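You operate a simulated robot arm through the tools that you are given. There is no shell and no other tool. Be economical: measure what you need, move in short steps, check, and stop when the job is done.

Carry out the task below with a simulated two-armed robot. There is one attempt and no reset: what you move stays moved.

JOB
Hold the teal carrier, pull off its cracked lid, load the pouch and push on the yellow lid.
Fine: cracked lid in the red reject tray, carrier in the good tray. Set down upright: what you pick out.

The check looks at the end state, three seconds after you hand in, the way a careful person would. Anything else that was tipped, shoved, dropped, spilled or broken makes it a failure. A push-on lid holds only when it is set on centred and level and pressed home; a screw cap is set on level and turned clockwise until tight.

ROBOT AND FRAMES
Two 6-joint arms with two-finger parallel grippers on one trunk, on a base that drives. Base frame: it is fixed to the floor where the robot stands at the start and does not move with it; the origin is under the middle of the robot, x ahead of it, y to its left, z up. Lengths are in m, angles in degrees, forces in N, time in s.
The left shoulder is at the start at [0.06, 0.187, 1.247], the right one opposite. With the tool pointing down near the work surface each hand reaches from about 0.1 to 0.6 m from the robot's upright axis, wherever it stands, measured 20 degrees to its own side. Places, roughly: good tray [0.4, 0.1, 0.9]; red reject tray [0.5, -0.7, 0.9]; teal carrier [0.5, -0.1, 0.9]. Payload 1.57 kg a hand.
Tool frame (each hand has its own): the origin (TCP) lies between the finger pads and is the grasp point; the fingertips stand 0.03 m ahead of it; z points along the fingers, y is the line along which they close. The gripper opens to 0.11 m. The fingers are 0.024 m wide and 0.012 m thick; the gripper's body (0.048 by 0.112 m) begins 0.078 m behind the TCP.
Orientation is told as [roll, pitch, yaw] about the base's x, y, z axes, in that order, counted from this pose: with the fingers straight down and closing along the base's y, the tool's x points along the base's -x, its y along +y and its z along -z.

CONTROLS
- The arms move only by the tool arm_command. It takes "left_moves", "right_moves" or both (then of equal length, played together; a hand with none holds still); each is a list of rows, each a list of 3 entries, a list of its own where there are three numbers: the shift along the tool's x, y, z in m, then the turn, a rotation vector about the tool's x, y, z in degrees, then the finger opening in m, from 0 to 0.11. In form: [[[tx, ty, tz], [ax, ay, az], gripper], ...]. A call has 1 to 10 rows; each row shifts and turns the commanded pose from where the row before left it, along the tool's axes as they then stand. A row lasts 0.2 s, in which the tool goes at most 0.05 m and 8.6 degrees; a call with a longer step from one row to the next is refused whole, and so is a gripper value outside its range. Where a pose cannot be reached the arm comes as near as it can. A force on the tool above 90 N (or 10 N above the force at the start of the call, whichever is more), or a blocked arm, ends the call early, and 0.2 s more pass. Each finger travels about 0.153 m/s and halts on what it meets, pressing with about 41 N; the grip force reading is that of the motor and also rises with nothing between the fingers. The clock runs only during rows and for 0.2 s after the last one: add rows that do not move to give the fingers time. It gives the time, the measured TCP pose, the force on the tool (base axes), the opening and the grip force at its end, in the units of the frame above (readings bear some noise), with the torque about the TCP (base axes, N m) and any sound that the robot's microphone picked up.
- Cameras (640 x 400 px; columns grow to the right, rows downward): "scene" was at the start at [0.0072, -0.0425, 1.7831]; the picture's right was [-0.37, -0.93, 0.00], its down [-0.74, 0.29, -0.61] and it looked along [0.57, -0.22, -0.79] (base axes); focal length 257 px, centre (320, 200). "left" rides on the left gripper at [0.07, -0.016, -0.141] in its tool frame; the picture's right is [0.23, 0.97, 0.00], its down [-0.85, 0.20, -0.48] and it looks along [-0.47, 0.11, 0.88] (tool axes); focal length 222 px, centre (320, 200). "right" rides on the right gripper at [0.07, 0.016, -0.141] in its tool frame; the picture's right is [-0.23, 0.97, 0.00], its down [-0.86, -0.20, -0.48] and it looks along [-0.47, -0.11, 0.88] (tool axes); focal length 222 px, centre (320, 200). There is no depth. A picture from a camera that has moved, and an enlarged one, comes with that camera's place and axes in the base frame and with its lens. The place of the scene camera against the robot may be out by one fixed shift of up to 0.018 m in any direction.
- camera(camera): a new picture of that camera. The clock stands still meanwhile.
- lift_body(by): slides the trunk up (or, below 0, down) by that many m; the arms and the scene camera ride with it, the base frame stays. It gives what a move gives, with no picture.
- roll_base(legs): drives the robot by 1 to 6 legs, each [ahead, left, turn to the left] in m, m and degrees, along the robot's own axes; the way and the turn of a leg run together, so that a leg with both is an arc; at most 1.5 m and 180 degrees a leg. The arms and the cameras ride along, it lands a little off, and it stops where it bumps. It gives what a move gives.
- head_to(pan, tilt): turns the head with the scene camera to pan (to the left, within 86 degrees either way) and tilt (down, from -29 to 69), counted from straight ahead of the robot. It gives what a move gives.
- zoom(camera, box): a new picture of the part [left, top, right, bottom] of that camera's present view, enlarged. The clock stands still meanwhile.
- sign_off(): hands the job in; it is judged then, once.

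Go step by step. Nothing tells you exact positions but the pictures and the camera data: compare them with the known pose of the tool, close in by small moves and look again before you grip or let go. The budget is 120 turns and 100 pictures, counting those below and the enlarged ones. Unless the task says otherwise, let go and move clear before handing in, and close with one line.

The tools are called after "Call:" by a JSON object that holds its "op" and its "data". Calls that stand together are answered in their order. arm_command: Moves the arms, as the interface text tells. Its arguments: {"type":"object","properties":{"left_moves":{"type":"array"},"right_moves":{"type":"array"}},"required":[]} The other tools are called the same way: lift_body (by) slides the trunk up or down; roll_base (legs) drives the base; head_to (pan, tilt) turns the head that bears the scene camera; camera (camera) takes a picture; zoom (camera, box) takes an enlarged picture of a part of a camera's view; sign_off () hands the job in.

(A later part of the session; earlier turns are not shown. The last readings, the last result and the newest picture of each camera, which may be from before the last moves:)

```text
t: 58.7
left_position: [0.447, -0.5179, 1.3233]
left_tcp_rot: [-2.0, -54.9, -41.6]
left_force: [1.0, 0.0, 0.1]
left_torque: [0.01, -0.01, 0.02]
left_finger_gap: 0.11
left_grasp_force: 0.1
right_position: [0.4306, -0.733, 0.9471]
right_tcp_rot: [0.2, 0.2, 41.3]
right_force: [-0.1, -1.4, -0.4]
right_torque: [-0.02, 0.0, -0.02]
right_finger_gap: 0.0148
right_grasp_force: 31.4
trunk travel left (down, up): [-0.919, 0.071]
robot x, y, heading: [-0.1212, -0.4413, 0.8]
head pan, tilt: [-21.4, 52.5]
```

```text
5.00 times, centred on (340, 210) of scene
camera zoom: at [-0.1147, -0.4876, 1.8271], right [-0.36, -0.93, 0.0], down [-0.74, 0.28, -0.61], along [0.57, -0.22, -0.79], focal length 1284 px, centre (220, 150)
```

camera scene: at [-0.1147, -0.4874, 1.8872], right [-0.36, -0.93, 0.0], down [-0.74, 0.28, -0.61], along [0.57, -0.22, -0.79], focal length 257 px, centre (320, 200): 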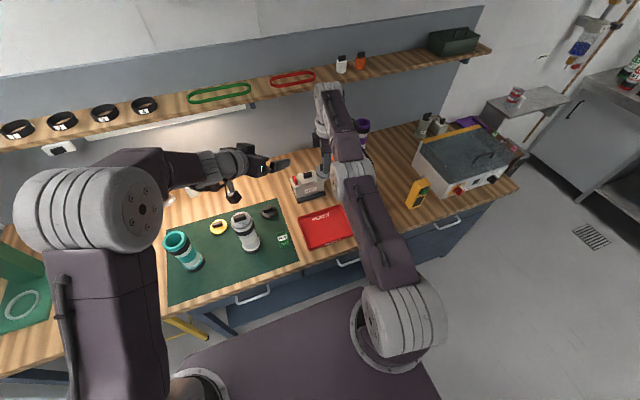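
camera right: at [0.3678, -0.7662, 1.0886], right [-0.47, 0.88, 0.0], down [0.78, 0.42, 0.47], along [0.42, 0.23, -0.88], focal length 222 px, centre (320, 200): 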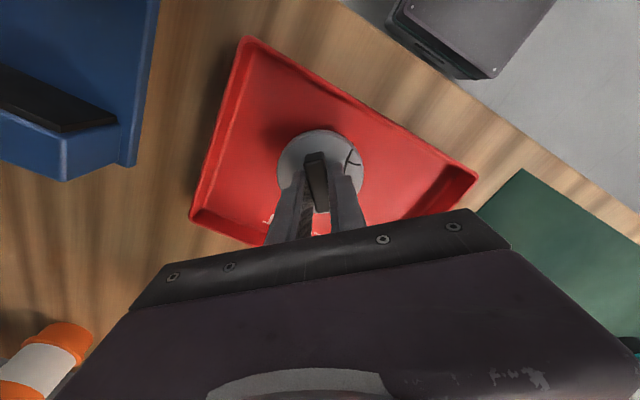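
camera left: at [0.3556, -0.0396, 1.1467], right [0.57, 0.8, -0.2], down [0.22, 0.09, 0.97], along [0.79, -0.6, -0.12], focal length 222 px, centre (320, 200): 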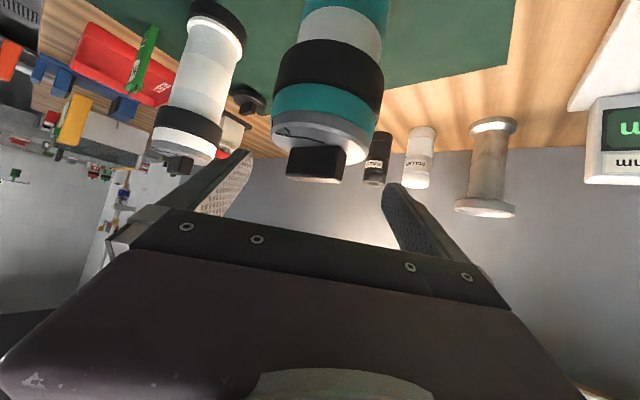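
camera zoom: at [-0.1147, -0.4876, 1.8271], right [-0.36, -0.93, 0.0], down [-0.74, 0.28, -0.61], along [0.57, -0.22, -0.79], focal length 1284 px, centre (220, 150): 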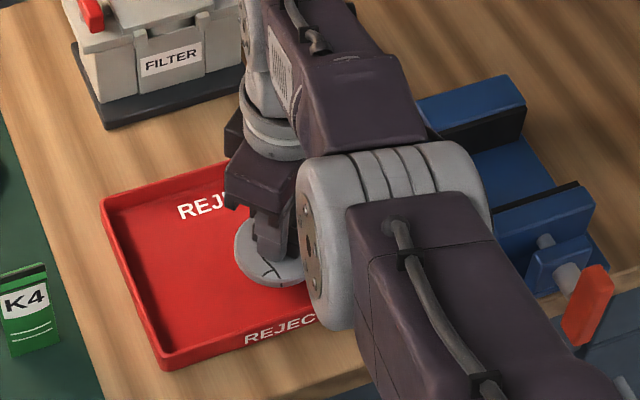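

Call:
{"op": "arm_command", "data": {"right_moves": [[[0, 0, 0.005], [0, 0, 0], 0.0], [[0, 0, 0.004], [0, 0, 0], 0.0]]}}

Call:
{"op": "arm_command", "data": {"right_moves": [[[0, 0, 0.004], [0, 0, 0], 0.0], [[0, 0, 0.003], [0, 0, 0], 0.0]]}}

```text
t: 59.3
left_position: [0.4466, -0.5191, 1.3235]
left_tcp_rot: [-1.9, -54.9, -41.6]
left_force: [-0.3, 0.5, -0.1]
left_torque: [0.01, -0.04, 0.02]
left_finger_gap: 0.1103
left_grasp_force: 0.2
right_position: [0.4274, -0.7309, 0.9397]
right_tcp_rot: [0.2, 0.2, 41.4]
right_force: [0.8, 0.0, 1.5]
right_torque: [-0.06, 0.01, -0.01]
right_finger_gap: 0.0151
right_grasp_force: 31.4
right hand out of reach, approached as far as the arm can: row 2
trunk travel left (down, up): [-0.919, 0.071]
robot x, y, heading: [-0.1221, -0.4443, 0.5]
head pan, tilt: [-21.4, 52.5]
```

```text
t: 59.9
left_position: [0.4449, -0.5171, 1.3244]
left_tcp_rot: [-2.0, -55.1, -41.5]
left_force: [-0.8, -0.1, -0.8]
left_torque: [0.0, 0.0, -0.02]
left_finger_gap: 0.1099
left_grasp_force: 0.1
right_position: [0.4264, -0.7304, 0.9384]
right_tcp_rot: [-0.2, 0.0, 41.4]
right_force: [8.1, -2.2, 31.9]
right_torque: [-0.16, 0.07, 0.06]
right_finger_gap: 0.015
right_grasp_force: 30.8
right hand out of reach, approached as far as the arm can: row 2
trunk travel left (down, up): [-0.919, 0.071]
robot x, y, heading: [-0.1184, -0.4438, 0.6]
head pan, tilt: [-21.4, 52.5]
```

The lid is on the tray floor. I'll ease the pressure, open and rise.

Call:
{"op": "arm_command", "data": {"right_moves": [[[0, 0, -0.003], [0, 0, 0], 0.0], [[0, 0, 0], [0, 0, 0], 0.03], [[0, 0, 0], [0, 0, 0], 0.05], [[0, 0, -0.02], [0, 0, 0], 0.05], [[0, 0, -0.04], [0, 0, 0], 0.05], [[0, 0, -0.04], [0, 0, 0], 0.05], [[0, 0, -0.04], [0, 0, 0], 0.05], [[0, 0, -0.04], [0, 0, 0], 0.05]]}}

Call:
{"op": "camera", "data": {"camera": "right"}}

```text
t: 61.7
left_position: [0.4461, -0.5172, 1.3217]
left_tcp_rot: [-2.0, -54.9, -41.6]
left_force: [0.1, 0.6, 0.2]
left_torque: [0.0, -0.01, -0.03]
left_finger_gap: 0.1101
left_grasp_force: 0.1
right_position: [0.463, -0.7389, 1.1083]
right_tcp_rot: [0.4, 0.4, 41.3]
right_force: [-0.1, 0.6, 0.6]
right_torque: [-0.02, 0.02, -0.02]
right_finger_gap: 0.0503
right_grasp_force: 0.0
right hand out of reach, approached as far as the arm can: row 4, 5, 6, 7, 8
trunk travel left (down, up): [-0.919, 0.071]
robot x, y, heading: [-0.1238, -0.44, 0.8]
head pan, tilt: [-21.4, 52.5]
```

```text
35 pictures are left
camera right: at [0.3999, -0.7732, 1.2492], right [-0.47, 0.88, 0.0], down [0.78, 0.42, 0.47], along [0.41, 0.23, -0.88], focal length 222 px, centre (320, 200)
```

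right: 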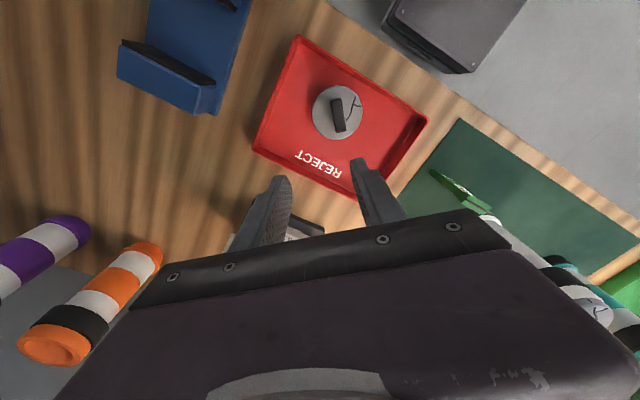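

The cracked lid lies upright in the reject tray. Next is the pouch, so I'll zoom in on it.

Call:
{"op": "zoom", "data": {"camera": "right", "box": [410, 140, 530, 220]}}

Call:
{"op": "zoom", "data": {"camera": "scene", "box": [180, 180, 320, 270]}}

```text
5.00 times, centred on (470, 180) of right
camera zoom: at [0.3999, -0.7732, 1.2492], right [-0.47, 0.88, 0.0], down [0.78, 0.42, 0.47], along [0.41, 0.23, -0.88], focal length 1111 px, centre (-430, 300)
```

zoom: 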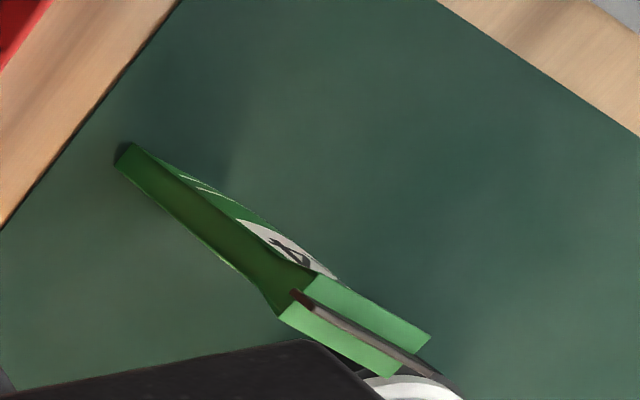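

```text
4.44 times, centred on (250, 225) of scene
camera zoom: at [-0.1162, -0.4865, 1.8271], right [-0.36, -0.93, 0.0], down [-0.74, 0.28, -0.61], along [0.57, -0.22, -0.79], focal length 1141 px, centre (631, 89)
```

zoom: 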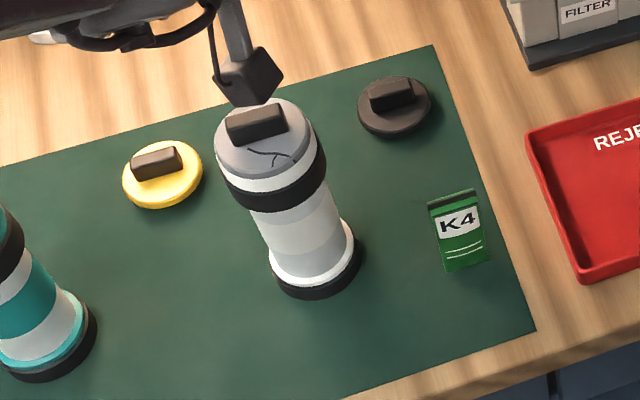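

The pouch stands at about (0.431, -0.513), 0.103 m tall and thin along x. The left hand hovers over it, so I'll move it well left and then reposition the base.

Call:
{"op": "arm_command", "data": {"left_moves": [[[0.0165, 0.0319, -0.0235], [0, 0, 0], 0.11], [[0.0165, 0.0319, -0.0235], [0, 0, 0], 0.11], [[0.0165, 0.0319, -0.0235], [0, 0, 0], 0.11], [[0.0165, 0.0319, -0.0235], [0, 0, 0], 0.11], [[0.0165, 0.0319, -0.0235], [0, 0, 0], 0.11], [[0.0165, 0.0319, -0.0235], [0, 0, 0], 0.11], [[0.0165, 0.0319, -0.0235], [0, 0, 0], 0.11]]}}

Call:
{"op": "roll_base", "data": {"legs": [[0.05, 0.045, 0]]}}

```text
t: 63.3
left_position: [0.4561, -0.2164, 1.3185]
left_tcp_rot: [-2.1, -54.9, -41.4]
left_force: [-0.4, 0.3, 0.4]
left_torque: [-0.02, -0.01, -0.02]
left_finger_gap: 0.1099
left_grasp_force: 0.1
right_position: [0.4633, -0.738, 1.1063]
right_tcp_rot: [0.2, 0.4, 41.2]
right_force: [0.5, 0.7, -0.1]
right_torque: [0.03, 0.04, 0.01]
right_finger_gap: 0.0504
right_grasp_force: 0.1
trunk travel left (down, up): [-0.919, 0.071]
robot x, y, heading: [-0.124, -0.4465, 0.6]
head pan, tilt: [-21.4, 52.5]
```

```text
t: 64.3
left_position: [0.4973, -0.1795, 1.3239]
left_tcp_rot: [-1.1, -54.9, -42.4]
left_force: [-1.8, -1.0, 1.5]
left_torque: [0.06, 0.0, 0.12]
left_finger_gap: 0.1099
left_grasp_force: 0.1
right_position: [0.5052, -0.7014, 1.1098]
right_tcp_rot: [0.3, -0.3, 41.3]
right_force: [-1.1, -0.2, -0.2]
right_torque: [0.08, -0.07, -0.03]
right_finger_gap: 0.0502
right_grasp_force: 0.1
trunk travel left (down, up): [-0.919, 0.071]
robot x, y, heading: [-0.0708, -0.3982, 0.4]
head pan, tilt: [-21.4, 52.5]
```

Call:
{"op": "arm_command", "data": {"right_moves": [[[-0.0136, 0.038, 0], [0, 0, 0], 0.06], [[-0.0136, 0.038, 0], [0, 0, 0], 0.06], [[-0.0136, 0.038, 0], [0, 0, 0], 0.06], [[-0.0136, 0.038, 0], [0, 0, 0], 0.06], [[-0.0136, 0.038, 0], [0, 0, 0], 0.06], [[0, 0, 0], [0, 0, -8.5], 0.06], [[0, 0, 0], [0, 0, -8.5], 0.06], [[0, 0, 0], [0, 0, -8.5], 0.06], [[0, 0, 0], [0, 0, -8.5], 0.06], [[0, 0, 0], [0, 0, -8.5], 0.06]]}}

Call:
{"op": "camera", "data": {"camera": "right"}}

```text
t: 66.5
left_position: [0.5038, -0.1728, 1.3208]
left_tcp_rot: [-2.1, -54.9, -41.6]
left_force: [-0.2, -0.6, 0.8]
left_torque: [-0.03, 0.01, 0.01]
left_finger_gap: 0.1101
left_grasp_force: 0.0
right_position: [0.5168, -0.5091, 1.1017]
right_tcp_rot: [0.6, 0.1, 84.0]
right_force: [0.2, -0.2, -1.0]
right_torque: [-0.02, 0.01, -0.04]
right_finger_gap: 0.0599
right_grasp_force: 0.0
right hand out of reach, approached as far as the arm can: row 1, 2, 3, 4, 5
trunk travel left (down, up): [-0.919, 0.071]
robot x, y, heading: [-0.0736, -0.3986, 0.3]
head pan, tilt: [-21.4, 52.5]
```

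```text
32 pictures are left
camera right: at [0.4947, -0.5766, 1.2422], right [-0.94, 0.33, 0.01], down [0.29, 0.83, 0.48], along [0.15, 0.45, -0.88], focal length 222 px, centre (320, 200)
```

right: 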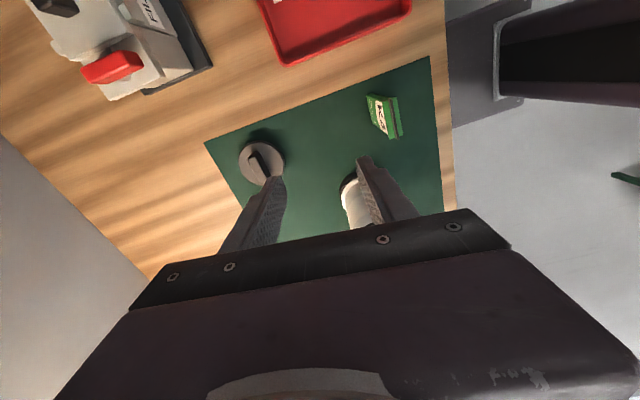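

The right arm is in a configuration that resists coming closer, so I'll keep its pose and use the base for horizontal moves and the trunk for vertical ones. I'm backing up so the hand sits above the pouch.

Call:
{"op": "arm_command", "data": {"right_moves": [[[0, 0, 0], [0, 0, -8.5], 0.06]]}}

Call:
{"op": "roll_base", "data": {"legs": [[-0.087, 0, 0]]}}

Call:
{"op": "camera", "data": {"camera": "right"}}

```text
t: 66.9
left_position: [0.5048, -0.1729, 1.3199]
left_tcp_rot: [-1.9, -54.8, -41.6]
left_force: [-0.4, 1.1, 0.1]
left_torque: [-0.03, 0.01, -0.02]
left_finger_gap: 0.1102
left_grasp_force: 0.1
right_position: [0.5178, -0.5101, 1.0996]
right_tcp_rot: [0.5, -0.1, 92.4]
right_force: [-0.4, 0.2, 0.1]
right_torque: [-0.02, 0.0, 0.05]
right_finger_gap: 0.0599
right_grasp_force: 0.1
trunk travel left (down, up): [-0.919, 0.071]
robot x, y, heading: [-0.0739, -0.4002, 0.3]
head pan, tilt: [-21.4, 52.5]
```

```text
t: 68.0
left_position: [0.4232, -0.1716, 1.3155]
left_tcp_rot: [-2.4, -54.6, -41.3]
left_force: [0.8, -1.0, 0.9]
left_torque: [0.01, 0.03, -0.06]
left_finger_gap: 0.1102
left_grasp_force: 0.1
right_position: [0.4342, -0.5093, 1.0965]
right_tcp_rot: [0.9, 0.0, 92.4]
right_force: [1.2, -0.3, 0.3]
right_torque: [-0.01, 0.05, 0.0]
right_finger_gap: 0.0597
right_grasp_force: 0.1
trunk travel left (down, up): [-0.919, 0.071]
robot x, y, heading: [-0.1652, -0.401, 0.8]
head pan, tilt: [-21.4, 52.5]
```

```text
31 pictures are left
camera right: at [0.4228, -0.5788, 1.2388], right [-0.98, 0.19, 0.01], down [0.17, 0.86, 0.48], along [0.08, 0.47, -0.88], focal length 222 px, centre (320, 200)
```

right: 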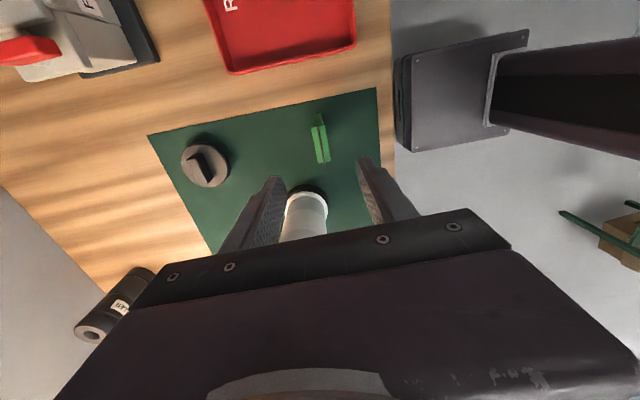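

The pouch is centred under the fingers and aligned. I'll lower with the trunk.

Call:
{"op": "lift_body", "data": {"by": -0.104}}

Call:
{"op": "camera", "data": {"camera": "right"}}

```text
t: 69.3
left_position: [0.4155, -0.1725, 1.2157]
left_tcp_rot: [-1.9, -54.9, -41.5]
left_force: [-0.4, 0.2, -0.9]
left_torque: [0.01, 0.0, 0.0]
left_finger_gap: 0.1102
left_grasp_force: 0.1
right_position: [0.4278, -0.5094, 0.9976]
right_tcp_rot: [0.5, 0.0, 92.4]
right_force: [0.3, 0.4, -0.2]
right_torque: [0.0, 0.04, 0.01]
right_finger_gap: 0.0601
right_grasp_force: 0.1
trunk travel left (down, up): [-0.815, 0.175]
robot x, y, heading: [-0.1642, -0.3977, 0.7]
head pan, tilt: [-21.4, 52.5]
```

```text
30 pictures are left
camera right: at [0.4157, -0.5789, 1.1386], right [-0.98, 0.19, 0.01], down [0.17, 0.86, 0.48], along [0.08, 0.47, -0.88], focal length 222 px, centre (320, 200)
```

right: 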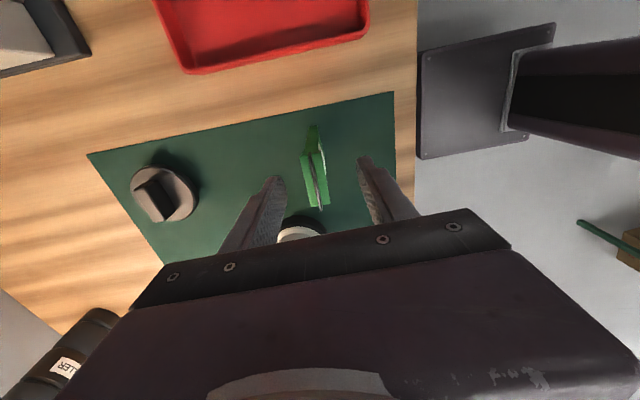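

Call:
{"op": "lift_body", "data": {"by": -0.006}}

Call:
{"op": "arm_command", "data": {"right_moves": [[[0, 0, 0], [0, 0, 0], 0.03], [[0, 0, 0], [0, 0, 0], 0.015], [[0, 0, 0], [0, 0, 0], 0.006], [[0, 0, 0], [0, 0, 0], 0.006]]}}

Call:
{"op": "lift_body", "data": {"by": 0.07}}

Call:
{"op": "camera", "data": {"camera": "right"}}

```text
t: 69.9
left_position: [0.4169, -0.1724, 1.2096]
left_tcp_rot: [-2.0, -54.9, -41.5]
left_force: [0.4, -0.8, 0.0]
left_torque: [-0.01, -0.02, 0.05]
left_finger_gap: 0.1101
left_grasp_force: 0.1
right_position: [0.4292, -0.5092, 0.99]
right_tcp_rot: [0.5, 0.0, 92.4]
right_force: [0.2, -0.7, 0.6]
right_torque: [0.03, -0.01, -0.02]
right_finger_gap: 0.0599
right_grasp_force: 0.0
trunk travel left (down, up): [-0.809, 0.181]
robot x, y, heading: [-0.1603, -0.4029, 0.5]
head pan, tilt: [-21.4, 52.5]
```

```text
t: 70.9
left_position: [0.4151, -0.1737, 1.209]
left_tcp_rot: [-2.1, -54.9, -41.5]
left_force: [-1.1, 0.2, 0.2]
left_torque: [-0.03, 0.01, 0.02]
left_finger_gap: 0.1098
left_grasp_force: 0.1
right_position: [0.4288, -0.5088, 0.9913]
right_tcp_rot: [0.6, 0.0, 92.4]
right_force: [0.3, -1.4, 0.2]
right_torque: [-0.01, -0.01, -0.01]
right_finger_gap: 0.0148
right_grasp_force: 30.8
trunk travel left (down, up): [-0.809, 0.181]
robot x, y, heading: [-0.1606, -0.4034, 0.7]
head pan, tilt: [-21.4, 52.5]
```

```text
t: 72.0
left_position: [0.4151, -0.1735, 1.2792]
left_tcp_rot: [-2.0, -54.9, -41.7]
left_force: [-0.7, -0.6, 0.9]
left_torque: [0.03, 0.01, -0.03]
left_finger_gap: 0.1099
left_grasp_force: 0.1
right_position: [0.4292, -0.5086, 1.0613]
right_tcp_rot: [0.6, -0.1, 92.5]
right_force: [0.0, -0.5, -1.0]
right_torque: [-0.01, 0.03, 0.0]
right_finger_gap: 0.015
right_grasp_force: 30.6
trunk travel left (down, up): [-0.879, 0.111]
robot x, y, heading: [-0.1637, -0.3994, 0.8]
head pan, tilt: [-21.4, 52.5]
```

```text
29 pictures are left
camera right: at [0.4166, -0.5789, 1.202], right [-0.98, 0.19, 0.01], down [0.17, 0.86, 0.48], along [0.08, 0.47, -0.88], focal length 222 px, centre (320, 200)
```

right: 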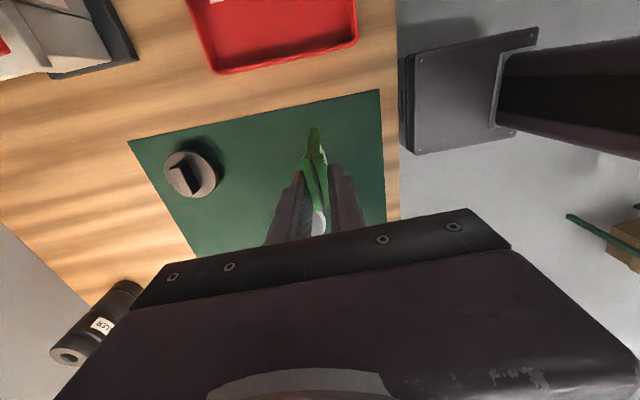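

The pouch is held. I'll raise it above the carrier rim height and look at where the hand ends up.

Call:
{"op": "lift_body", "data": {"by": 0.108}}

Call:
{"op": "arm_command", "data": {"right_moves": [[[0, 0, -0.03], [0, 0, 0], 0.006], [[0, 0, -0.03], [0, 0, 0], 0.006]]}}

```text
t: 73.4
left_position: [0.4162, -0.1726, 1.387]
left_tcp_rot: [-2.0, -55.0, -41.6]
left_force: [-0.6, -0.8, -0.3]
left_torque: [-0.01, 0.02, 0.02]
left_finger_gap: 0.1099
left_grasp_force: 0.0
right_position: [0.429, -0.5088, 1.1685]
right_tcp_rot: [0.5, 0.0, 92.4]
right_force: [0.8, 0.1, -0.6]
right_torque: [-0.04, -0.01, 0.01]
right_finger_gap: 0.0149
right_grasp_force: 30.9
trunk travel left (down, up): [-0.987, 0.003]
robot x, y, heading: [-0.1629, -0.4012, 0.6]
head pan, tilt: [-21.4, 52.5]
```

```text
t: 74.0
left_position: [0.4152, -0.172, 1.3867]
left_tcp_rot: [-1.9, -54.9, -41.6]
left_force: [-0.6, 0.3, 0.0]
left_torque: [-0.02, 0.0, 0.01]
left_finger_gap: 0.1099
left_grasp_force: 0.1
right_position: [0.4294, -0.5088, 1.2301]
right_tcp_rot: [0.7, 0.1, 92.4]
right_force: [0.5, -0.4, -1.1]
right_torque: [-0.01, -0.03, 0.0]
right_finger_gap: 0.0153
right_grasp_force: 31.2
trunk travel left (down, up): [-0.987, 0.003]
robot x, y, heading: [-0.1608, -0.3985, 0.6]
head pan, tilt: [-21.4, 52.5]
```

Call:
{"op": "roll_base", "data": {"legs": [[-0.17, 0, -0.6], [0, 0.356, 0], [0.22, 0, 0]]}}

Call:
{"op": "camera", "data": {"camera": "right"}}

Call:
{"op": "camera", "data": {"camera": "scene"}}

```text
t: 78.4
left_position: [0.4042, 0.1725, 1.3851]
left_tcp_rot: [-3.7, -54.7, -41.0]
left_force: [-0.6, -0.2, -0.5]
left_torque: [0.01, -0.04, 0.05]
left_finger_gap: 0.1101
left_grasp_force: 0.1
right_position: [0.4207, -0.1596, 1.2302]
right_tcp_rot: [0.5, 0.1, 91.9]
right_force: [-1.0, 0.4, 0.3]
right_torque: [0.01, -0.03, -0.02]
right_finger_gap: 0.0151
right_grasp_force: 30.9
trunk travel left (down, up): [-0.987, 0.003]
robot x, y, heading: [-0.1683, -0.0463, 0.4]
head pan, tilt: [-21.4, 52.5]
stopped in leg 3: the robot was blocked; the commanded pose is now the measured one
```

```text
28 pictures are left
camera right: at [0.4082, -0.2298, 1.3717], right [-0.98, 0.19, 0.01], down [0.18, 0.86, 0.48], along [0.09, 0.47, -0.88], focal length 222 px, centre (320, 200)
```

right: 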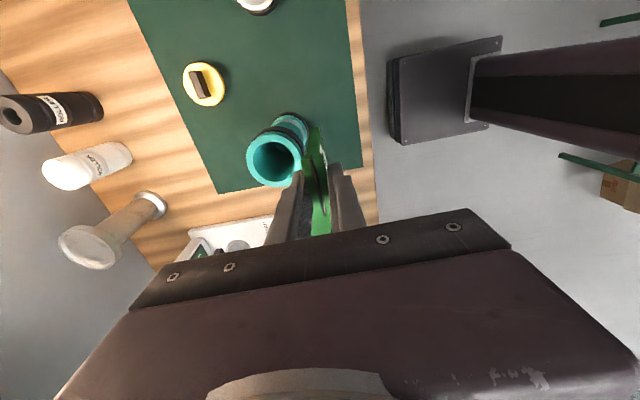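

```text
27 pictures are left
camera scene: at [-0.1638, -0.0882, 1.8952], right [-0.36, -0.93, 0.0], down [-0.74, 0.29, -0.61], along [0.57, -0.22, -0.79], focal length 257 px, centre (320, 200)
```

scene: 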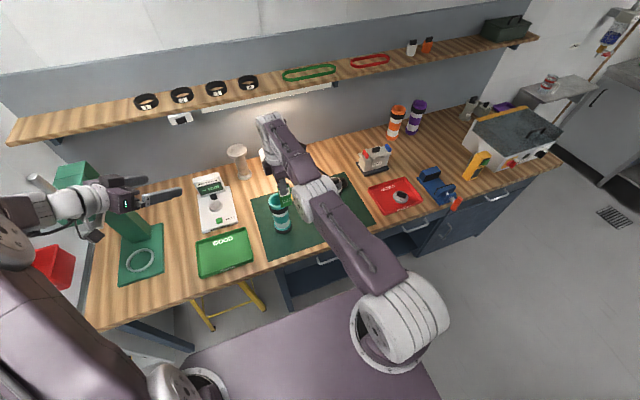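

The base is blocked, probably because the left hand is against the green press's lever. I'll back off and look.

Call:
{"op": "roll_base", "data": {"legs": [[-0.08, 0, 0]]}}

Call:
{"op": "head_to", "data": {"pan": 20, "tilt": 35}}

Call:
{"op": "camera", "data": {"camera": "scene"}}

```text
t: 79.5
left_position: [0.3457, 0.1714, 1.3778]
left_tcp_rot: [-4.3, -54.1, -40.5]
left_force: [1.5, 0.4, 0.0]
left_torque: [-0.02, 0.05, -0.06]
left_finger_gap: 0.11
left_grasp_force: 0.0
right_position: [0.3588, -0.1638, 1.2215]
right_tcp_rot: [1.2, 0.1, 91.8]
right_force: [1.4, 0.8, -1.3]
right_torque: [0.0, 0.12, 0.01]
right_finger_gap: 0.0151
right_grasp_force: 30.5
trunk travel left (down, up): [-0.987, 0.003]
robot x, y, heading: [-0.2434, -0.0476, 0.2]
head pan, tilt: [-21.4, 52.5]
```

```text
t: 80.5
left_position: [0.329, 0.1708, 1.3845]
left_tcp_rot: [-3.8, -54.7, -41.0]
left_force: [-0.2, 0.3, -0.2]
left_torque: [-0.03, 0.0, 0.01]
left_finger_gap: 0.1101
left_grasp_force: 0.0
right_position: [0.3452, -0.1627, 1.2294]
right_tcp_rot: [0.7, 0.0, 91.8]
right_force: [-0.7, -0.1, -0.2]
right_torque: [-0.02, 0.03, -0.01]
right_finger_gap: 0.0151
right_grasp_force: 30.5
trunk travel left (down, up): [-0.987, 0.003]
robot x, y, heading: [-0.2464, -0.0486, 0.2]
head pan, tilt: [20.0, 35.0]
```

```text
26 pictures are left
camera scene: at [-0.226, -0.0332, 1.9201], right [0.34, -0.94, 0.0], down [-0.54, -0.2, -0.82], along [0.77, 0.28, -0.57], focal length 257 px, centre (320, 200)
```

scene: 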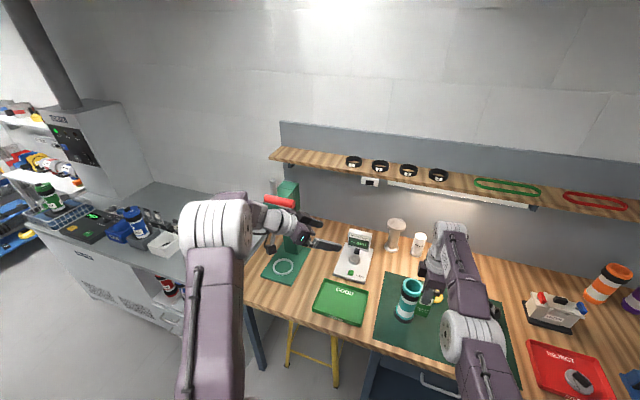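

The lever looks undisturbed. I'll bring the left hand inward, away from it, before going forward again.

Call:
{"op": "arm_command", "data": {"left_moves": [[[-0.0008, -0.032, 0.001], [0, 0, 0], 0.06], [[-0.0008, -0.032, 0.001], [0, 0, 0], 0.04], [[-0.0008, -0.032, 0.001], [0, 0, 0], 0.02], [[-0.0008, -0.032, 0.001], [0, 0, 0], 0.02], [[0, 0, 0], [0, 0, 0], 0.02]]}}

Call:
{"op": "camera", "data": {"camera": "scene"}}

```text
t: 81.7
left_position: [0.2465, 0.0752, 1.3889]
left_tcp_rot: [-3.7, -54.6, -41.1]
left_force: [-0.5, -0.6, -0.7]
left_torque: [-0.02, 0.0, 0.02]
left_finger_gap: 0.0202
left_grasp_force: 0.1
right_position: [0.3465, -0.1615, 1.2288]
right_tcp_rot: [0.6, 0.1, 91.8]
right_force: [0.1, -0.4, -1.1]
right_torque: [-0.02, 0.0, 0.02]
right_finger_gap: 0.0148
right_grasp_force: 30.8
trunk travel left (down, up): [-0.987, 0.003]
robot x, y, heading: [-0.2417, -0.0489, -0.2]
head pan, tilt: [20.0, 35.0]
```

```text
25 pictures are left
camera scene: at [-0.224, -0.0332, 1.9201], right [0.34, -0.94, 0.0], down [-0.54, -0.2, -0.82], along [0.77, 0.28, -0.57], focal length 257 px, centre (320, 200)
```

scene: 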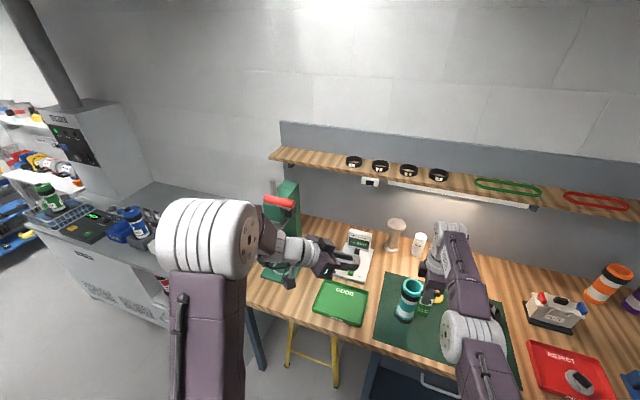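

The lever is unchanged and the left hand is clear of it. I'll go forward to just short of the carrier and measure.

Call:
{"op": "roll_base", "data": {"legs": [[0.12, 0, 0]]}}

Call:
{"op": "zoom", "data": {"camera": "right", "box": [220, 80, 400, 240]}}

```text
t: 83.0
left_position: [0.3612, 0.0737, 1.3914]
left_tcp_rot: [-3.4, -54.7, -41.3]
left_force: [0.1, 0.1, 0.1]
left_torque: [0.0, 0.0, 0.02]
left_finger_gap: 0.0202
left_grasp_force: 0.0
right_position: [0.4611, -0.1628, 1.2313]
right_tcp_rot: [0.5, 0.0, 91.8]
right_force: [-0.7, -0.9, -0.3]
right_torque: [-0.01, -0.04, 0.01]
right_finger_gap: 0.015
right_grasp_force: 30.7
trunk travel left (down, up): [-0.987, 0.003]
robot x, y, heading: [-0.1225, -0.0485, 0.2]
head pan, tilt: [20.0, 35.0]
```

```text
2.50 times, centred on (310, 160) of right
camera zoom: at [0.4484, -0.2328, 1.3728], right [-0.98, 0.2, 0.01], down [0.18, 0.86, 0.48], along [0.09, 0.47, -0.88], focal length 555 px, centre (345, 300)
```

zoom: 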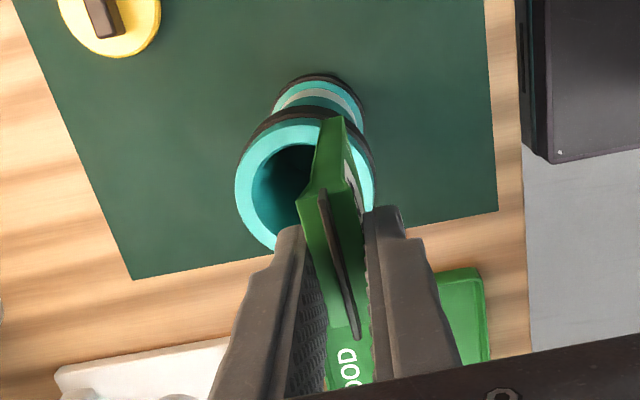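

The carrier's mouth is centred at about (0.4855, -0.149) and the pouch hangs at (0.4616, -0.166). I'll shift it by (24, 17) mm with the arm.

Call:
{"op": "arm_command", "data": {"right_moves": [[[-0.008, -0.0122, 0], [0, 0, 0], 0.006], [[-0.008, -0.0122, 0], [0, 0, 0], 0.006], [[0, 0, 0], [0, 0, 0], 0.006]]}}

Call:
{"op": "zoom", "data": {"camera": "right", "box": [220, 80, 400, 240]}}

Call:
{"op": "head_to", "data": {"pan": -14, "tilt": 50}}

Call:
{"op": "zoom", "data": {"camera": "scene", "box": [250, 130, 390, 230]}}

```text
t: 83.8
left_position: [0.3692, 0.0758, 1.3888]
left_tcp_rot: [-3.8, -54.5, -40.9]
left_force: [-1.2, -0.1, -0.4]
left_torque: [0.02, 0.0, -0.05]
left_finger_gap: 0.0203
left_grasp_force: 0.1
right_position: [0.4675, -0.153, 1.228]
right_tcp_rot: [0.7, 0.0, 91.9]
right_force: [-0.1, -0.5, -1.2]
right_torque: [0.03, 0.0, 0.02]
right_finger_gap: 0.0151
right_grasp_force: 30.6
right hand out of reach, approached as far as the arm can: row 1, 2
trunk travel left (down, up): [-0.987, 0.003]
robot x, y, heading: [-0.1245, -0.0446, -0.1]
head pan, tilt: [20.0, 35.0]
```

```text
2.50 times, centred on (310, 160) of right
camera zoom: at [0.4548, -0.2224, 1.3688], right [-0.98, 0.2, 0.01], down [0.18, 0.86, 0.48], along [0.08, 0.47, -0.88], focal length 555 px, centre (345, 300)
```

zoom: 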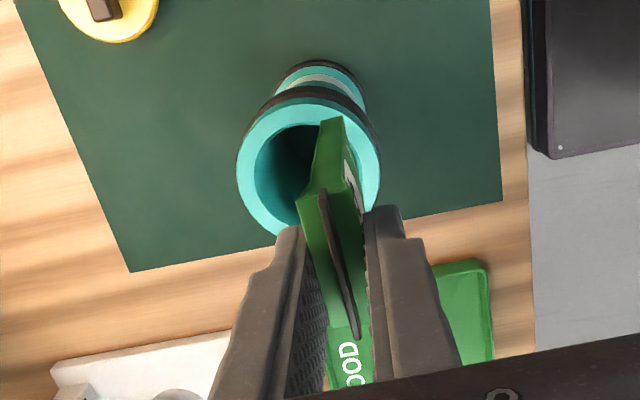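

```text
t: 84.8
left_position: [0.368, 0.0759, 1.3888]
left_tcp_rot: [-3.8, -54.6, -41.1]
left_force: [-0.4, -0.5, 0.3]
left_torque: [0.01, 0.0, -0.01]
left_finger_gap: 0.0202
left_grasp_force: 0.0
right_position: [0.4658, -0.1527, 1.2277]
right_tcp_rot: [0.7, 0.0, 91.8]
right_force: [-0.2, -0.9, -0.8]
right_torque: [-0.02, 0.03, -0.01]
right_finger_gap: 0.0151
right_grasp_force: 31.0
trunk travel left (down, up): [-0.987, 0.003]
robot x, y, heading: [-0.1233, -0.0486, -0.0]
head pan, tilt: [-14.0, 50.0]
```

```text
4.00 times, centred on (320, 180) of scene
camera zoom: at [-0.1114, -0.0816, 1.8984], right [-0.24, -0.97, 0.0], down [-0.74, 0.19, -0.64], along [0.62, -0.16, -0.77], focal length 1027 px, centre (320, 280)
```

zoom: 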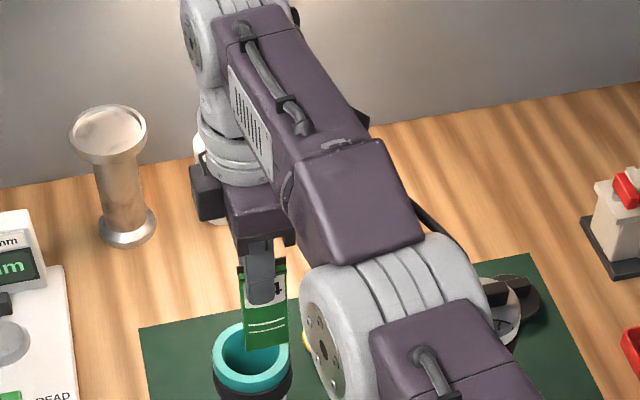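

Call:
{"op": "roll_base", "data": {"legs": [[0.019, 0.0075, 0]]}}

Call:
{"op": "zoom", "data": {"camera": "right", "box": [220, 80, 400, 240]}}

```text
t: 85.6
left_position: [0.3812, 0.082, 1.3911]
left_tcp_rot: [-3.4, -54.8, -41.6]
left_force: [-0.8, -0.2, 0.8]
left_torque: [-0.01, -0.03, 0.05]
left_finger_gap: 0.02
left_grasp_force: 0.0
right_position: [0.4806, -0.1478, 1.2309]
right_tcp_rot: [0.3, 0.0, 91.6]
right_force: [-0.3, -0.9, -0.2]
right_torque: [-0.01, -0.01, 0.0]
right_finger_gap: 0.0153
right_grasp_force: 31.4
trunk travel left (down, up): [-0.987, 0.003]
robot x, y, heading: [-0.1086, -0.0401, 0.0]
head pan, tilt: [-14.0, 50.0]
```

```text
2.50 times, centred on (310, 160) of right
camera zoom: at [0.4673, -0.2173, 1.3715], right [-0.98, 0.2, 0.01], down [0.18, 0.86, 0.48], along [0.09, 0.47, -0.88], focal length 555 px, centre (345, 300)
```

zoom: 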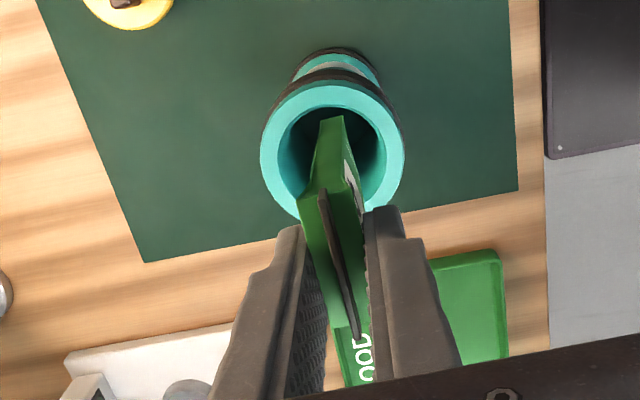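

The pouch is over the mouth within a few mm. I'll lower it in with the trunk, checking partway.

Call:
{"op": "lift_body", "data": {"by": -0.06}}

Call:
{"op": "zoom", "data": {"camera": "right", "box": [220, 80, 400, 240]}}

```text
t: 86.6
left_position: [0.3874, 0.0824, 1.3277]
left_tcp_rot: [-3.9, -54.6, -41.1]
left_force: [0.4, 0.1, 0.3]
left_torque: [-0.02, 0.02, -0.05]
left_finger_gap: 0.0198
left_grasp_force: 0.1
right_position: [0.4868, -0.1447, 1.1671]
right_tcp_rot: [0.6, 0.1, 91.6]
right_force: [1.1, 0.1, -1.0]
right_torque: [0.0, 0.01, 0.04]
right_finger_gap: 0.0151
right_grasp_force: 30.8
trunk travel left (down, up): [-0.927, 0.063]
robot x, y, heading: [-0.1076, -0.0405, -0.1]
head pan, tilt: [-14.0, 50.0]
```

```text
2.50 times, centred on (310, 160) of right
camera zoom: at [0.474, -0.2148, 1.3087], right [-0.98, 0.2, 0.01], down [0.18, 0.86, 0.48], along [0.08, 0.47, -0.88], focal length 555 px, centre (345, 300)
```

zoom: 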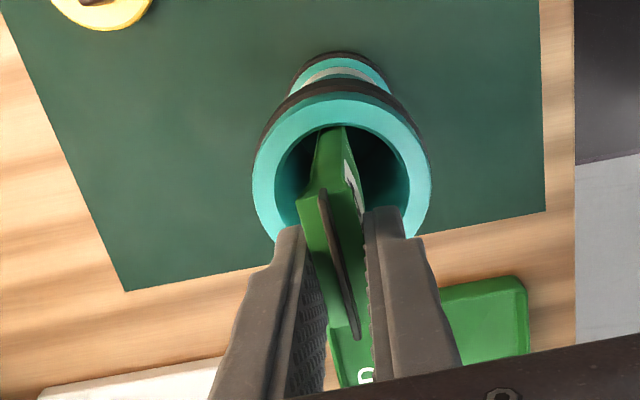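

Call:
{"op": "lift_body", "data": {"by": -0.045}}

Call:
{"op": "zoom", "data": {"camera": "right", "box": [220, 80, 400, 240]}}

```text
t: 87.5
left_position: [0.387, 0.0819, 1.2835]
left_tcp_rot: [-3.7, -54.6, -41.0]
left_force: [-0.8, 0.2, 0.2]
left_torque: [0.0, -0.01, -0.01]
left_finger_gap: 0.0197
left_grasp_force: 0.1
right_position: [0.4855, -0.1466, 1.1227]
right_tcp_rot: [0.6, 0.0, 91.7]
right_force: [-0.3, 0.7, -1.0]
right_torque: [0.07, -0.03, 0.01]
right_finger_gap: 0.0149
right_grasp_force: 31.4
trunk travel left (down, up): [-0.882, 0.108]
robot x, y, heading: [-0.1079, -0.0432, -0.1]
head pan, tilt: [-14.0, 50.0]
```

```text
2.50 times, centred on (310, 160) of right
camera zoom: at [0.4723, -0.2153, 1.2644], right [-0.98, 0.2, 0.01], down [0.18, 0.86, 0.48], along [0.08, 0.47, -0.88], focal length 555 px, centre (345, 300)
```

zoom: 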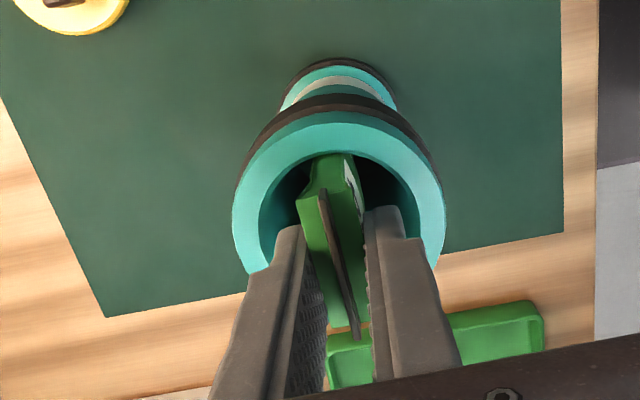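

Call:
{"op": "arm_command", "data": {"right_moves": [[[0, 0, 0], [0, 0, 0], 0.025], [[0, 0, 0], [0, 0, 0], 0.04], [[0, 0, 0], [0, 0, 0], 0.05]]}}

Call:
{"op": "zoom", "data": {"camera": "right", "box": [220, 80, 400, 240]}}

```text
t: 88.2
left_position: [0.3863, 0.0822, 1.2842]
left_tcp_rot: [-3.8, -54.6, -41.1]
left_force: [0.2, -0.6, 0.5]
left_torque: [0.03, -0.01, -0.03]
left_finger_gap: 0.0199
left_grasp_force: 0.0
right_position: [0.4845, -0.146, 1.1239]
right_tcp_rot: [0.7, 0.0, 91.7]
right_force: [0.2, 0.4, 0.9]
right_torque: [-0.02, 0.0, 0.01]
right_finger_gap: 0.05
right_grasp_force: 0.0
trunk travel left (down, up): [-0.882, 0.108]
robot x, y, heading: [-0.1032, -0.0429, 0.0]
head pan, tilt: [-14.0, 50.0]
```

```text
2.50 times, centred on (310, 160) of right
camera zoom: at [0.4723, -0.2153, 1.2645], right [-0.98, 0.2, 0.01], down [0.18, 0.86, 0.48], along [0.08, 0.47, -0.88], focal length 555 px, centre (345, 300)
```

zoom: 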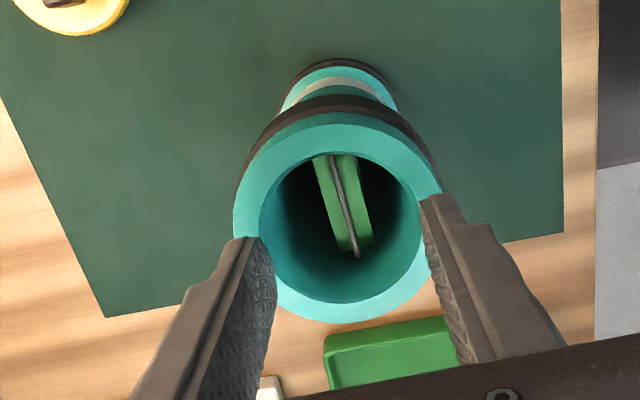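

The pouch is inside the carrier, whose axis is at (0.4845, -0.150). Now for the yellow lid: I'll raise the trunk and drive the hand towards it.

Call:
{"op": "lift_body", "data": {"by": 0.1}}

Call:
{"op": "roll_base", "data": {"legs": [[0.08, -0.125, 0]]}}

Call:
{"op": "camera", "data": {"camera": "right"}}

```text
t: 89.6
left_position: [0.3861, 0.0819, 1.3833]
left_tcp_rot: [-3.8, -54.6, -41.2]
left_force: [0.1, -0.8, 0.0]
left_torque: [-0.02, 0.02, 0.01]
left_finger_gap: 0.0201
left_grasp_force: 0.2
right_position: [0.4853, -0.1454, 1.2222]
right_tcp_rot: [0.7, 0.0, 91.8]
right_force: [0.3, -0.8, -0.9]
right_torque: [-0.01, 0.04, 0.01]
right_finger_gap: 0.05
right_grasp_force: 0.1
trunk travel left (down, up): [-0.982, 0.008]
robot x, y, heading: [-0.1062, -0.0398, -0.0]
head pan, tilt: [-14.0, 50.0]
```

```text
t: 90.9
left_position: [0.4625, -0.0378, 1.3835]
left_tcp_rot: [-3.9, -54.8, -40.9]
left_force: [0.7, 0.7, 0.8]
left_torque: [-0.01, -0.02, 0.0]
left_finger_gap: 0.0198
left_grasp_force: 0.1
right_position: [0.563, -0.2659, 1.2236]
right_tcp_rot: [0.6, 0.1, 92.0]
right_force: [-0.5, 0.4, 0.5]
right_torque: [-0.01, -0.03, 0.03]
right_finger_gap: 0.0502
right_grasp_force: 0.1
trunk travel left (down, up): [-0.982, 0.008]
robot x, y, heading: [-0.0237, -0.164, 0.2]
head pan, tilt: [-14.0, 50.0]
```

```text
17 pictures are left
camera right: at [0.5502, -0.3353, 1.3657], right [-0.98, 0.19, 0.01], down [0.18, 0.86, 0.47], along [0.08, 0.47, -0.88], focal length 222 px, centre (320, 200)
```

right: 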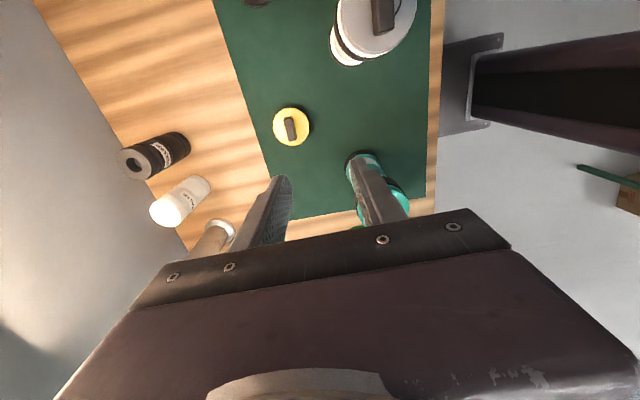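

The yellow lid is at (0.617, -0.264) with its bar along y. I'll extend and lower the arm towards it, keeping the trunk high so the forearm clears the carriers.

Call:
{"op": "arm_command", "data": {"right_moves": [[[-0.0004, -0.018, 0], [0, 0, 0], 0.05], [[-0.0004, -0.018, 0.01], [0, 0, 0], 0.05], [[-0.0004, -0.018, 0.03], [0, 0, 0], 0.05], [[0, 0, 0.045], [0, 0, 0], 0.05], [[0, 0, 0.045], [0, 0, 0], 0.05], [[0, 0, 0.045], [0, 0, 0], 0.05], [[0, 0, 0.025], [0, 0, 0], 0.05], [[0, 0, 0], [0, 0, 0], 0.05]]}}

Call:
{"op": "camera", "data": {"camera": "right"}}

Call:
{"op": "camera", "data": {"camera": "scene"}}

```text
t: 92.7
left_position: [0.4652, -0.0402, 1.3845]
left_tcp_rot: [-3.8, -54.6, -40.9]
left_force: [0.1, 0.0, -0.1]
left_torque: [-0.04, -0.01, 0.03]
left_finger_gap: 0.02
left_grasp_force: 0.0
right_position: [0.5371, -0.2766, 1.0353]
right_tcp_rot: [0.7, 0.0, 91.9]
right_force: [0.4, 0.5, -0.8]
right_torque: [-0.04, 0.01, 0.04]
right_finger_gap: 0.05
right_grasp_force: 0.1
right hand out of reach, approached as far as the arm can: row 1, 2, 3, 5, 6, 7
trunk travel left (down, up): [-0.982, 0.008]
robot x, y, heading: [-0.0266, -0.165, 0.1]
head pan, tilt: [-14.0, 50.0]
```

```text
16 pictures are left
camera right: at [0.5253, -0.3468, 1.1763], right [-0.98, 0.19, 0.01], down [0.18, 0.86, 0.48], along [0.08, 0.47, -0.88], focal length 222 px, centre (320, 200)
```

right: 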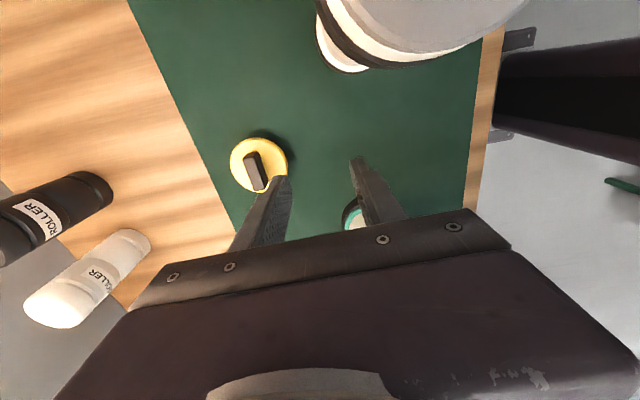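

```text
15 pictures are left
camera scene: at [-0.0133, -0.1983, 1.8934], right [-0.24, -0.97, 0.0], down [-0.74, 0.18, -0.64], along [0.62, -0.16, -0.77], focal length 257 px, centre (320, 200)
```

scene: 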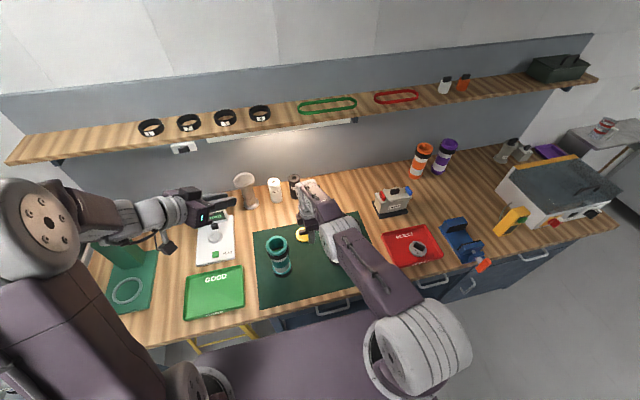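

The arm is fully straight here, which explains the odd limits. I'll lift, align the hand straight ahead of the right shoulder (y ≈ -0.265, between the two carriers) and then creep the base forward.

Call:
{"op": "arm_command", "data": {"right_moves": [[[0, 0, -0.045], [0, 0, 0], 0.05], [[0, 0, -0.045], [0, 0, 0], 0.05], [[0, 0, -0.045], [0, 0, 0], 0.05], [[0.038, 0, 0], [0, 0, 0], 0.05], [[0.038, 0, 0], [0, 0, 0], 0.05], [[0, 0, 0], [0, 0, 0], 0.05]]}}

Call:
{"op": "roll_base", "data": {"legs": [[0, 0.088, 0], [0.05, 0, 0]]}}

```text
t: 94.1
left_position: [0.465, -0.0395, 1.3841]
left_tcp_rot: [-3.8, -54.8, -41.0]
left_force: [-0.2, -0.6, 0.0]
left_torque: [0.02, -0.02, -0.04]
left_finger_gap: 0.0201
left_grasp_force: 0.0
right_position: [0.5683, -0.3491, 1.1654]
right_tcp_rot: [0.9, 0.1, 91.9]
right_force: [0.3, 0.0, 0.4]
right_torque: [-0.05, 0.01, 0.0]
right_finger_gap: 0.0502
right_grasp_force: 0.1
right hand out of reach, approached as far as the arm can: row 1, 2, 3
trunk travel left (down, up): [-0.982, 0.008]
robot x, y, heading: [-0.0232, -0.1652, 0.1]
head pan, tilt: [-14.0, 50.0]
```

```text
t: 95.8
left_position: [0.5014, 0.0441, 1.3891]
left_tcp_rot: [-3.0, -54.9, -41.7]
left_force: [-1.5, -0.9, 0.3]
left_torque: [0.02, -0.06, 0.09]
left_finger_gap: 0.0202
left_grasp_force: 0.0
right_position: [0.6062, -0.2644, 1.1715]
right_tcp_rot: [0.1, -0.1, 91.8]
right_force: [-0.2, -0.3, 0.3]
right_torque: [0.05, -0.08, 0.0]
right_finger_gap: 0.05
right_grasp_force: 0.0
trunk travel left (down, up): [-0.982, 0.008]
robot x, y, heading: [0.0257, -0.073, 0.0]
head pan, tilt: [-14.0, 50.0]
```

No bump, and the hand is near (0.607, -0.264). I'll lower the trunk partway and check the clearance.

Call:
{"op": "lift_body", "data": {"by": -0.1}}

Call:
{"op": "camera", "data": {"camera": "right"}}

Call:
{"op": "camera", "data": {"camera": "scene"}}

```text
t: 97.1
left_position: [0.5118, 0.0468, 1.2857]
left_tcp_rot: [-3.7, -54.7, -41.2]
left_force: [-0.9, -0.8, -0.2]
left_torque: [0.01, 0.02, 0.04]
left_finger_gap: 0.0202
left_grasp_force: 0.1
right_position: [0.6145, -0.2603, 1.0663]
right_tcp_rot: [0.7, 0.0, 91.8]
right_force: [0.0, 0.2, 1.2]
right_torque: [-0.01, -0.04, 0.0]
right_finger_gap: 0.0502
right_grasp_force: 0.1
trunk travel left (down, up): [-0.882, 0.108]
robot x, y, heading: [0.0229, -0.0787, 0.1]
head pan, tilt: [-14.0, 50.0]
```

```text
14 pictures are left
camera right: at [0.6022, -0.3312, 1.2082], right [-0.98, 0.2, 0.01], down [0.18, 0.86, 0.48], along [0.08, 0.47, -0.88], focal length 222 px, centre (320, 200)
```

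right: 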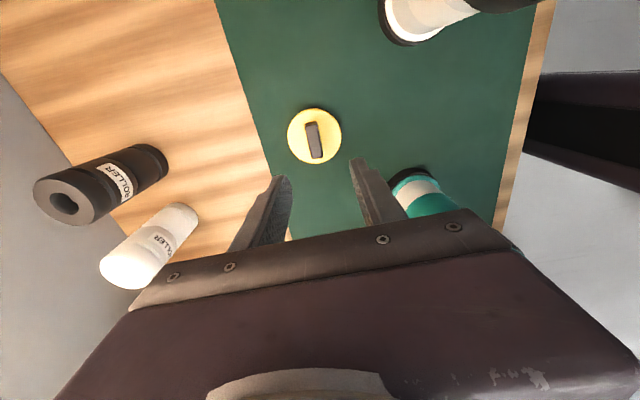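

```text
13 pictures are left
camera scene: at [0.0327, -0.1105, 1.7934], right [-0.24, -0.97, 0.0], down [-0.74, 0.19, -0.64], along [0.62, -0.15, -0.77], focal length 257 px, centre (320, 200)
```

scene: 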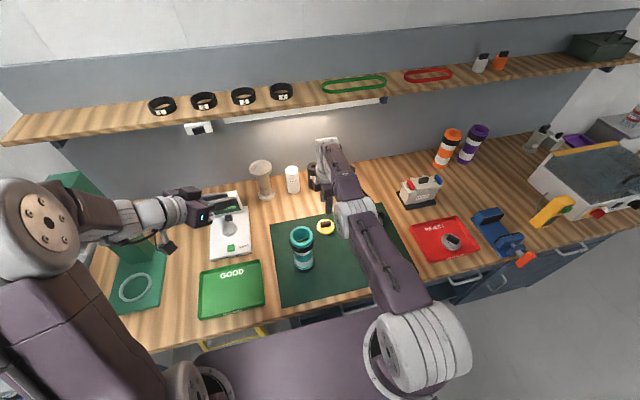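

Well lined up, with the lid at (0.618, -0.265). I'll lower further with the trunk.

Call:
{"op": "lift_body", "data": {"by": -0.09}}

Call:
{"op": "arm_command", "data": {"right_moves": [[[0.004, -0.003, 0], [0, 0, 0], 0.05], [[0, 0, 0], [0, 0, 0], 0.05]]}}

Call:
{"op": "camera", "data": {"camera": "right"}}

```text
t: 98.3
left_position: [0.514, 0.0477, 1.1951]
left_tcp_rot: [-3.7, -54.6, -41.0]
left_force: [-0.2, -0.1, -0.3]
left_torque: [-0.03, 0.02, -0.02]
left_finger_gap: 0.0198
left_grasp_force: 0.0
right_position: [0.6155, -0.2615, 0.9769]
right_tcp_rot: [0.7, 0.0, 91.8]
right_force: [0.2, 0.2, -0.6]
right_torque: [0.0, 0.02, -0.01]
right_finger_gap: 0.0501
right_grasp_force: 0.0
trunk travel left (down, up): [-0.792, 0.198]
robot x, y, heading: [0.0182, -0.0762, -0.1]
head pan, tilt: [-14.0, 50.0]
```

```text
t: 98.9
left_position: [0.5148, 0.048, 1.194]
left_tcp_rot: [-3.9, -54.6, -41.0]
left_force: [0.9, 0.3, 0.5]
left_torque: [0.05, 0.0, 0.03]
left_finger_gap: 0.0201
left_grasp_force: 0.0
right_position: [0.6184, -0.2636, 0.9757]
right_tcp_rot: [0.7, 0.0, 91.9]
right_force: [0.3, -0.6, 0.0]
right_torque: [0.03, 0.01, 0.0]
right_finger_gap: 0.0502
right_grasp_force: 0.1
trunk travel left (down, up): [-0.792, 0.198]
robot x, y, heading: [0.0238, -0.0775, 0.1]
head pan, tilt: [-14.0, 50.0]
```

```text
12 pictures are left
camera right: at [0.6067, -0.3347, 1.1177], right [-0.98, 0.2, 0.01], down [0.18, 0.86, 0.48], along [0.08, 0.47, -0.88], focal length 222 px, centre (320, 200)
```

right: 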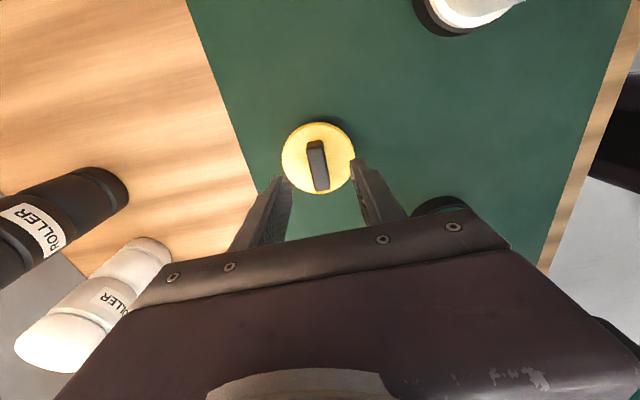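

Call:
{"op": "lift_body", "data": {"by": -0.034}}

Call:
{"op": "arm_command", "data": {"right_moves": [[[0.003, 0, 0], [0, 0, 0], 0.035], [[0, 0, 0], [0, 0, 0], 0.02], [[0, 0, 0], [0, 0, 0], 0.0], [[0, 0, 0], [0, 0, 0], 0.0]]}}

```text
t: 99.7
left_position: [0.5135, 0.0486, 1.1597]
left_tcp_rot: [-3.7, -54.7, -41.0]
left_force: [-0.3, 0.8, 0.5]
left_torque: [0.02, -0.01, 0.02]
left_finger_gap: 0.0198
left_grasp_force: 0.1
right_position: [0.6188, -0.2647, 0.9426]
right_tcp_rot: [0.8, 0.1, 91.9]
right_force: [0.0, 0.2, -0.4]
right_torque: [0.0, 0.0, -0.04]
right_finger_gap: 0.0504
right_grasp_force: 0.1
trunk travel left (down, up): [-0.758, 0.232]
robot x, y, heading: [0.0239, -0.0737, -0.0]
head pan, tilt: [-14.0, 50.0]
```

```text
t: 100.7
left_position: [0.5135, 0.0481, 1.1597]
left_tcp_rot: [-3.8, -54.7, -41.0]
left_force: [0.2, 0.6, -0.9]
left_torque: [0.0, 0.0, 0.06]
left_finger_gap: 0.02
left_grasp_force: 0.1
right_position: [0.6184, -0.2676, 0.9424]
right_tcp_rot: [0.8, 0.0, 91.9]
right_force: [-0.8, 0.4, 0.6]
right_torque: [-0.01, -0.04, 0.01]
right_finger_gap: 0.0151
right_grasp_force: 31.3
trunk travel left (down, up): [-0.758, 0.232]
robot x, y, heading: [0.0269, -0.075, 0.1]
head pan, tilt: [-14.0, 50.0]
```

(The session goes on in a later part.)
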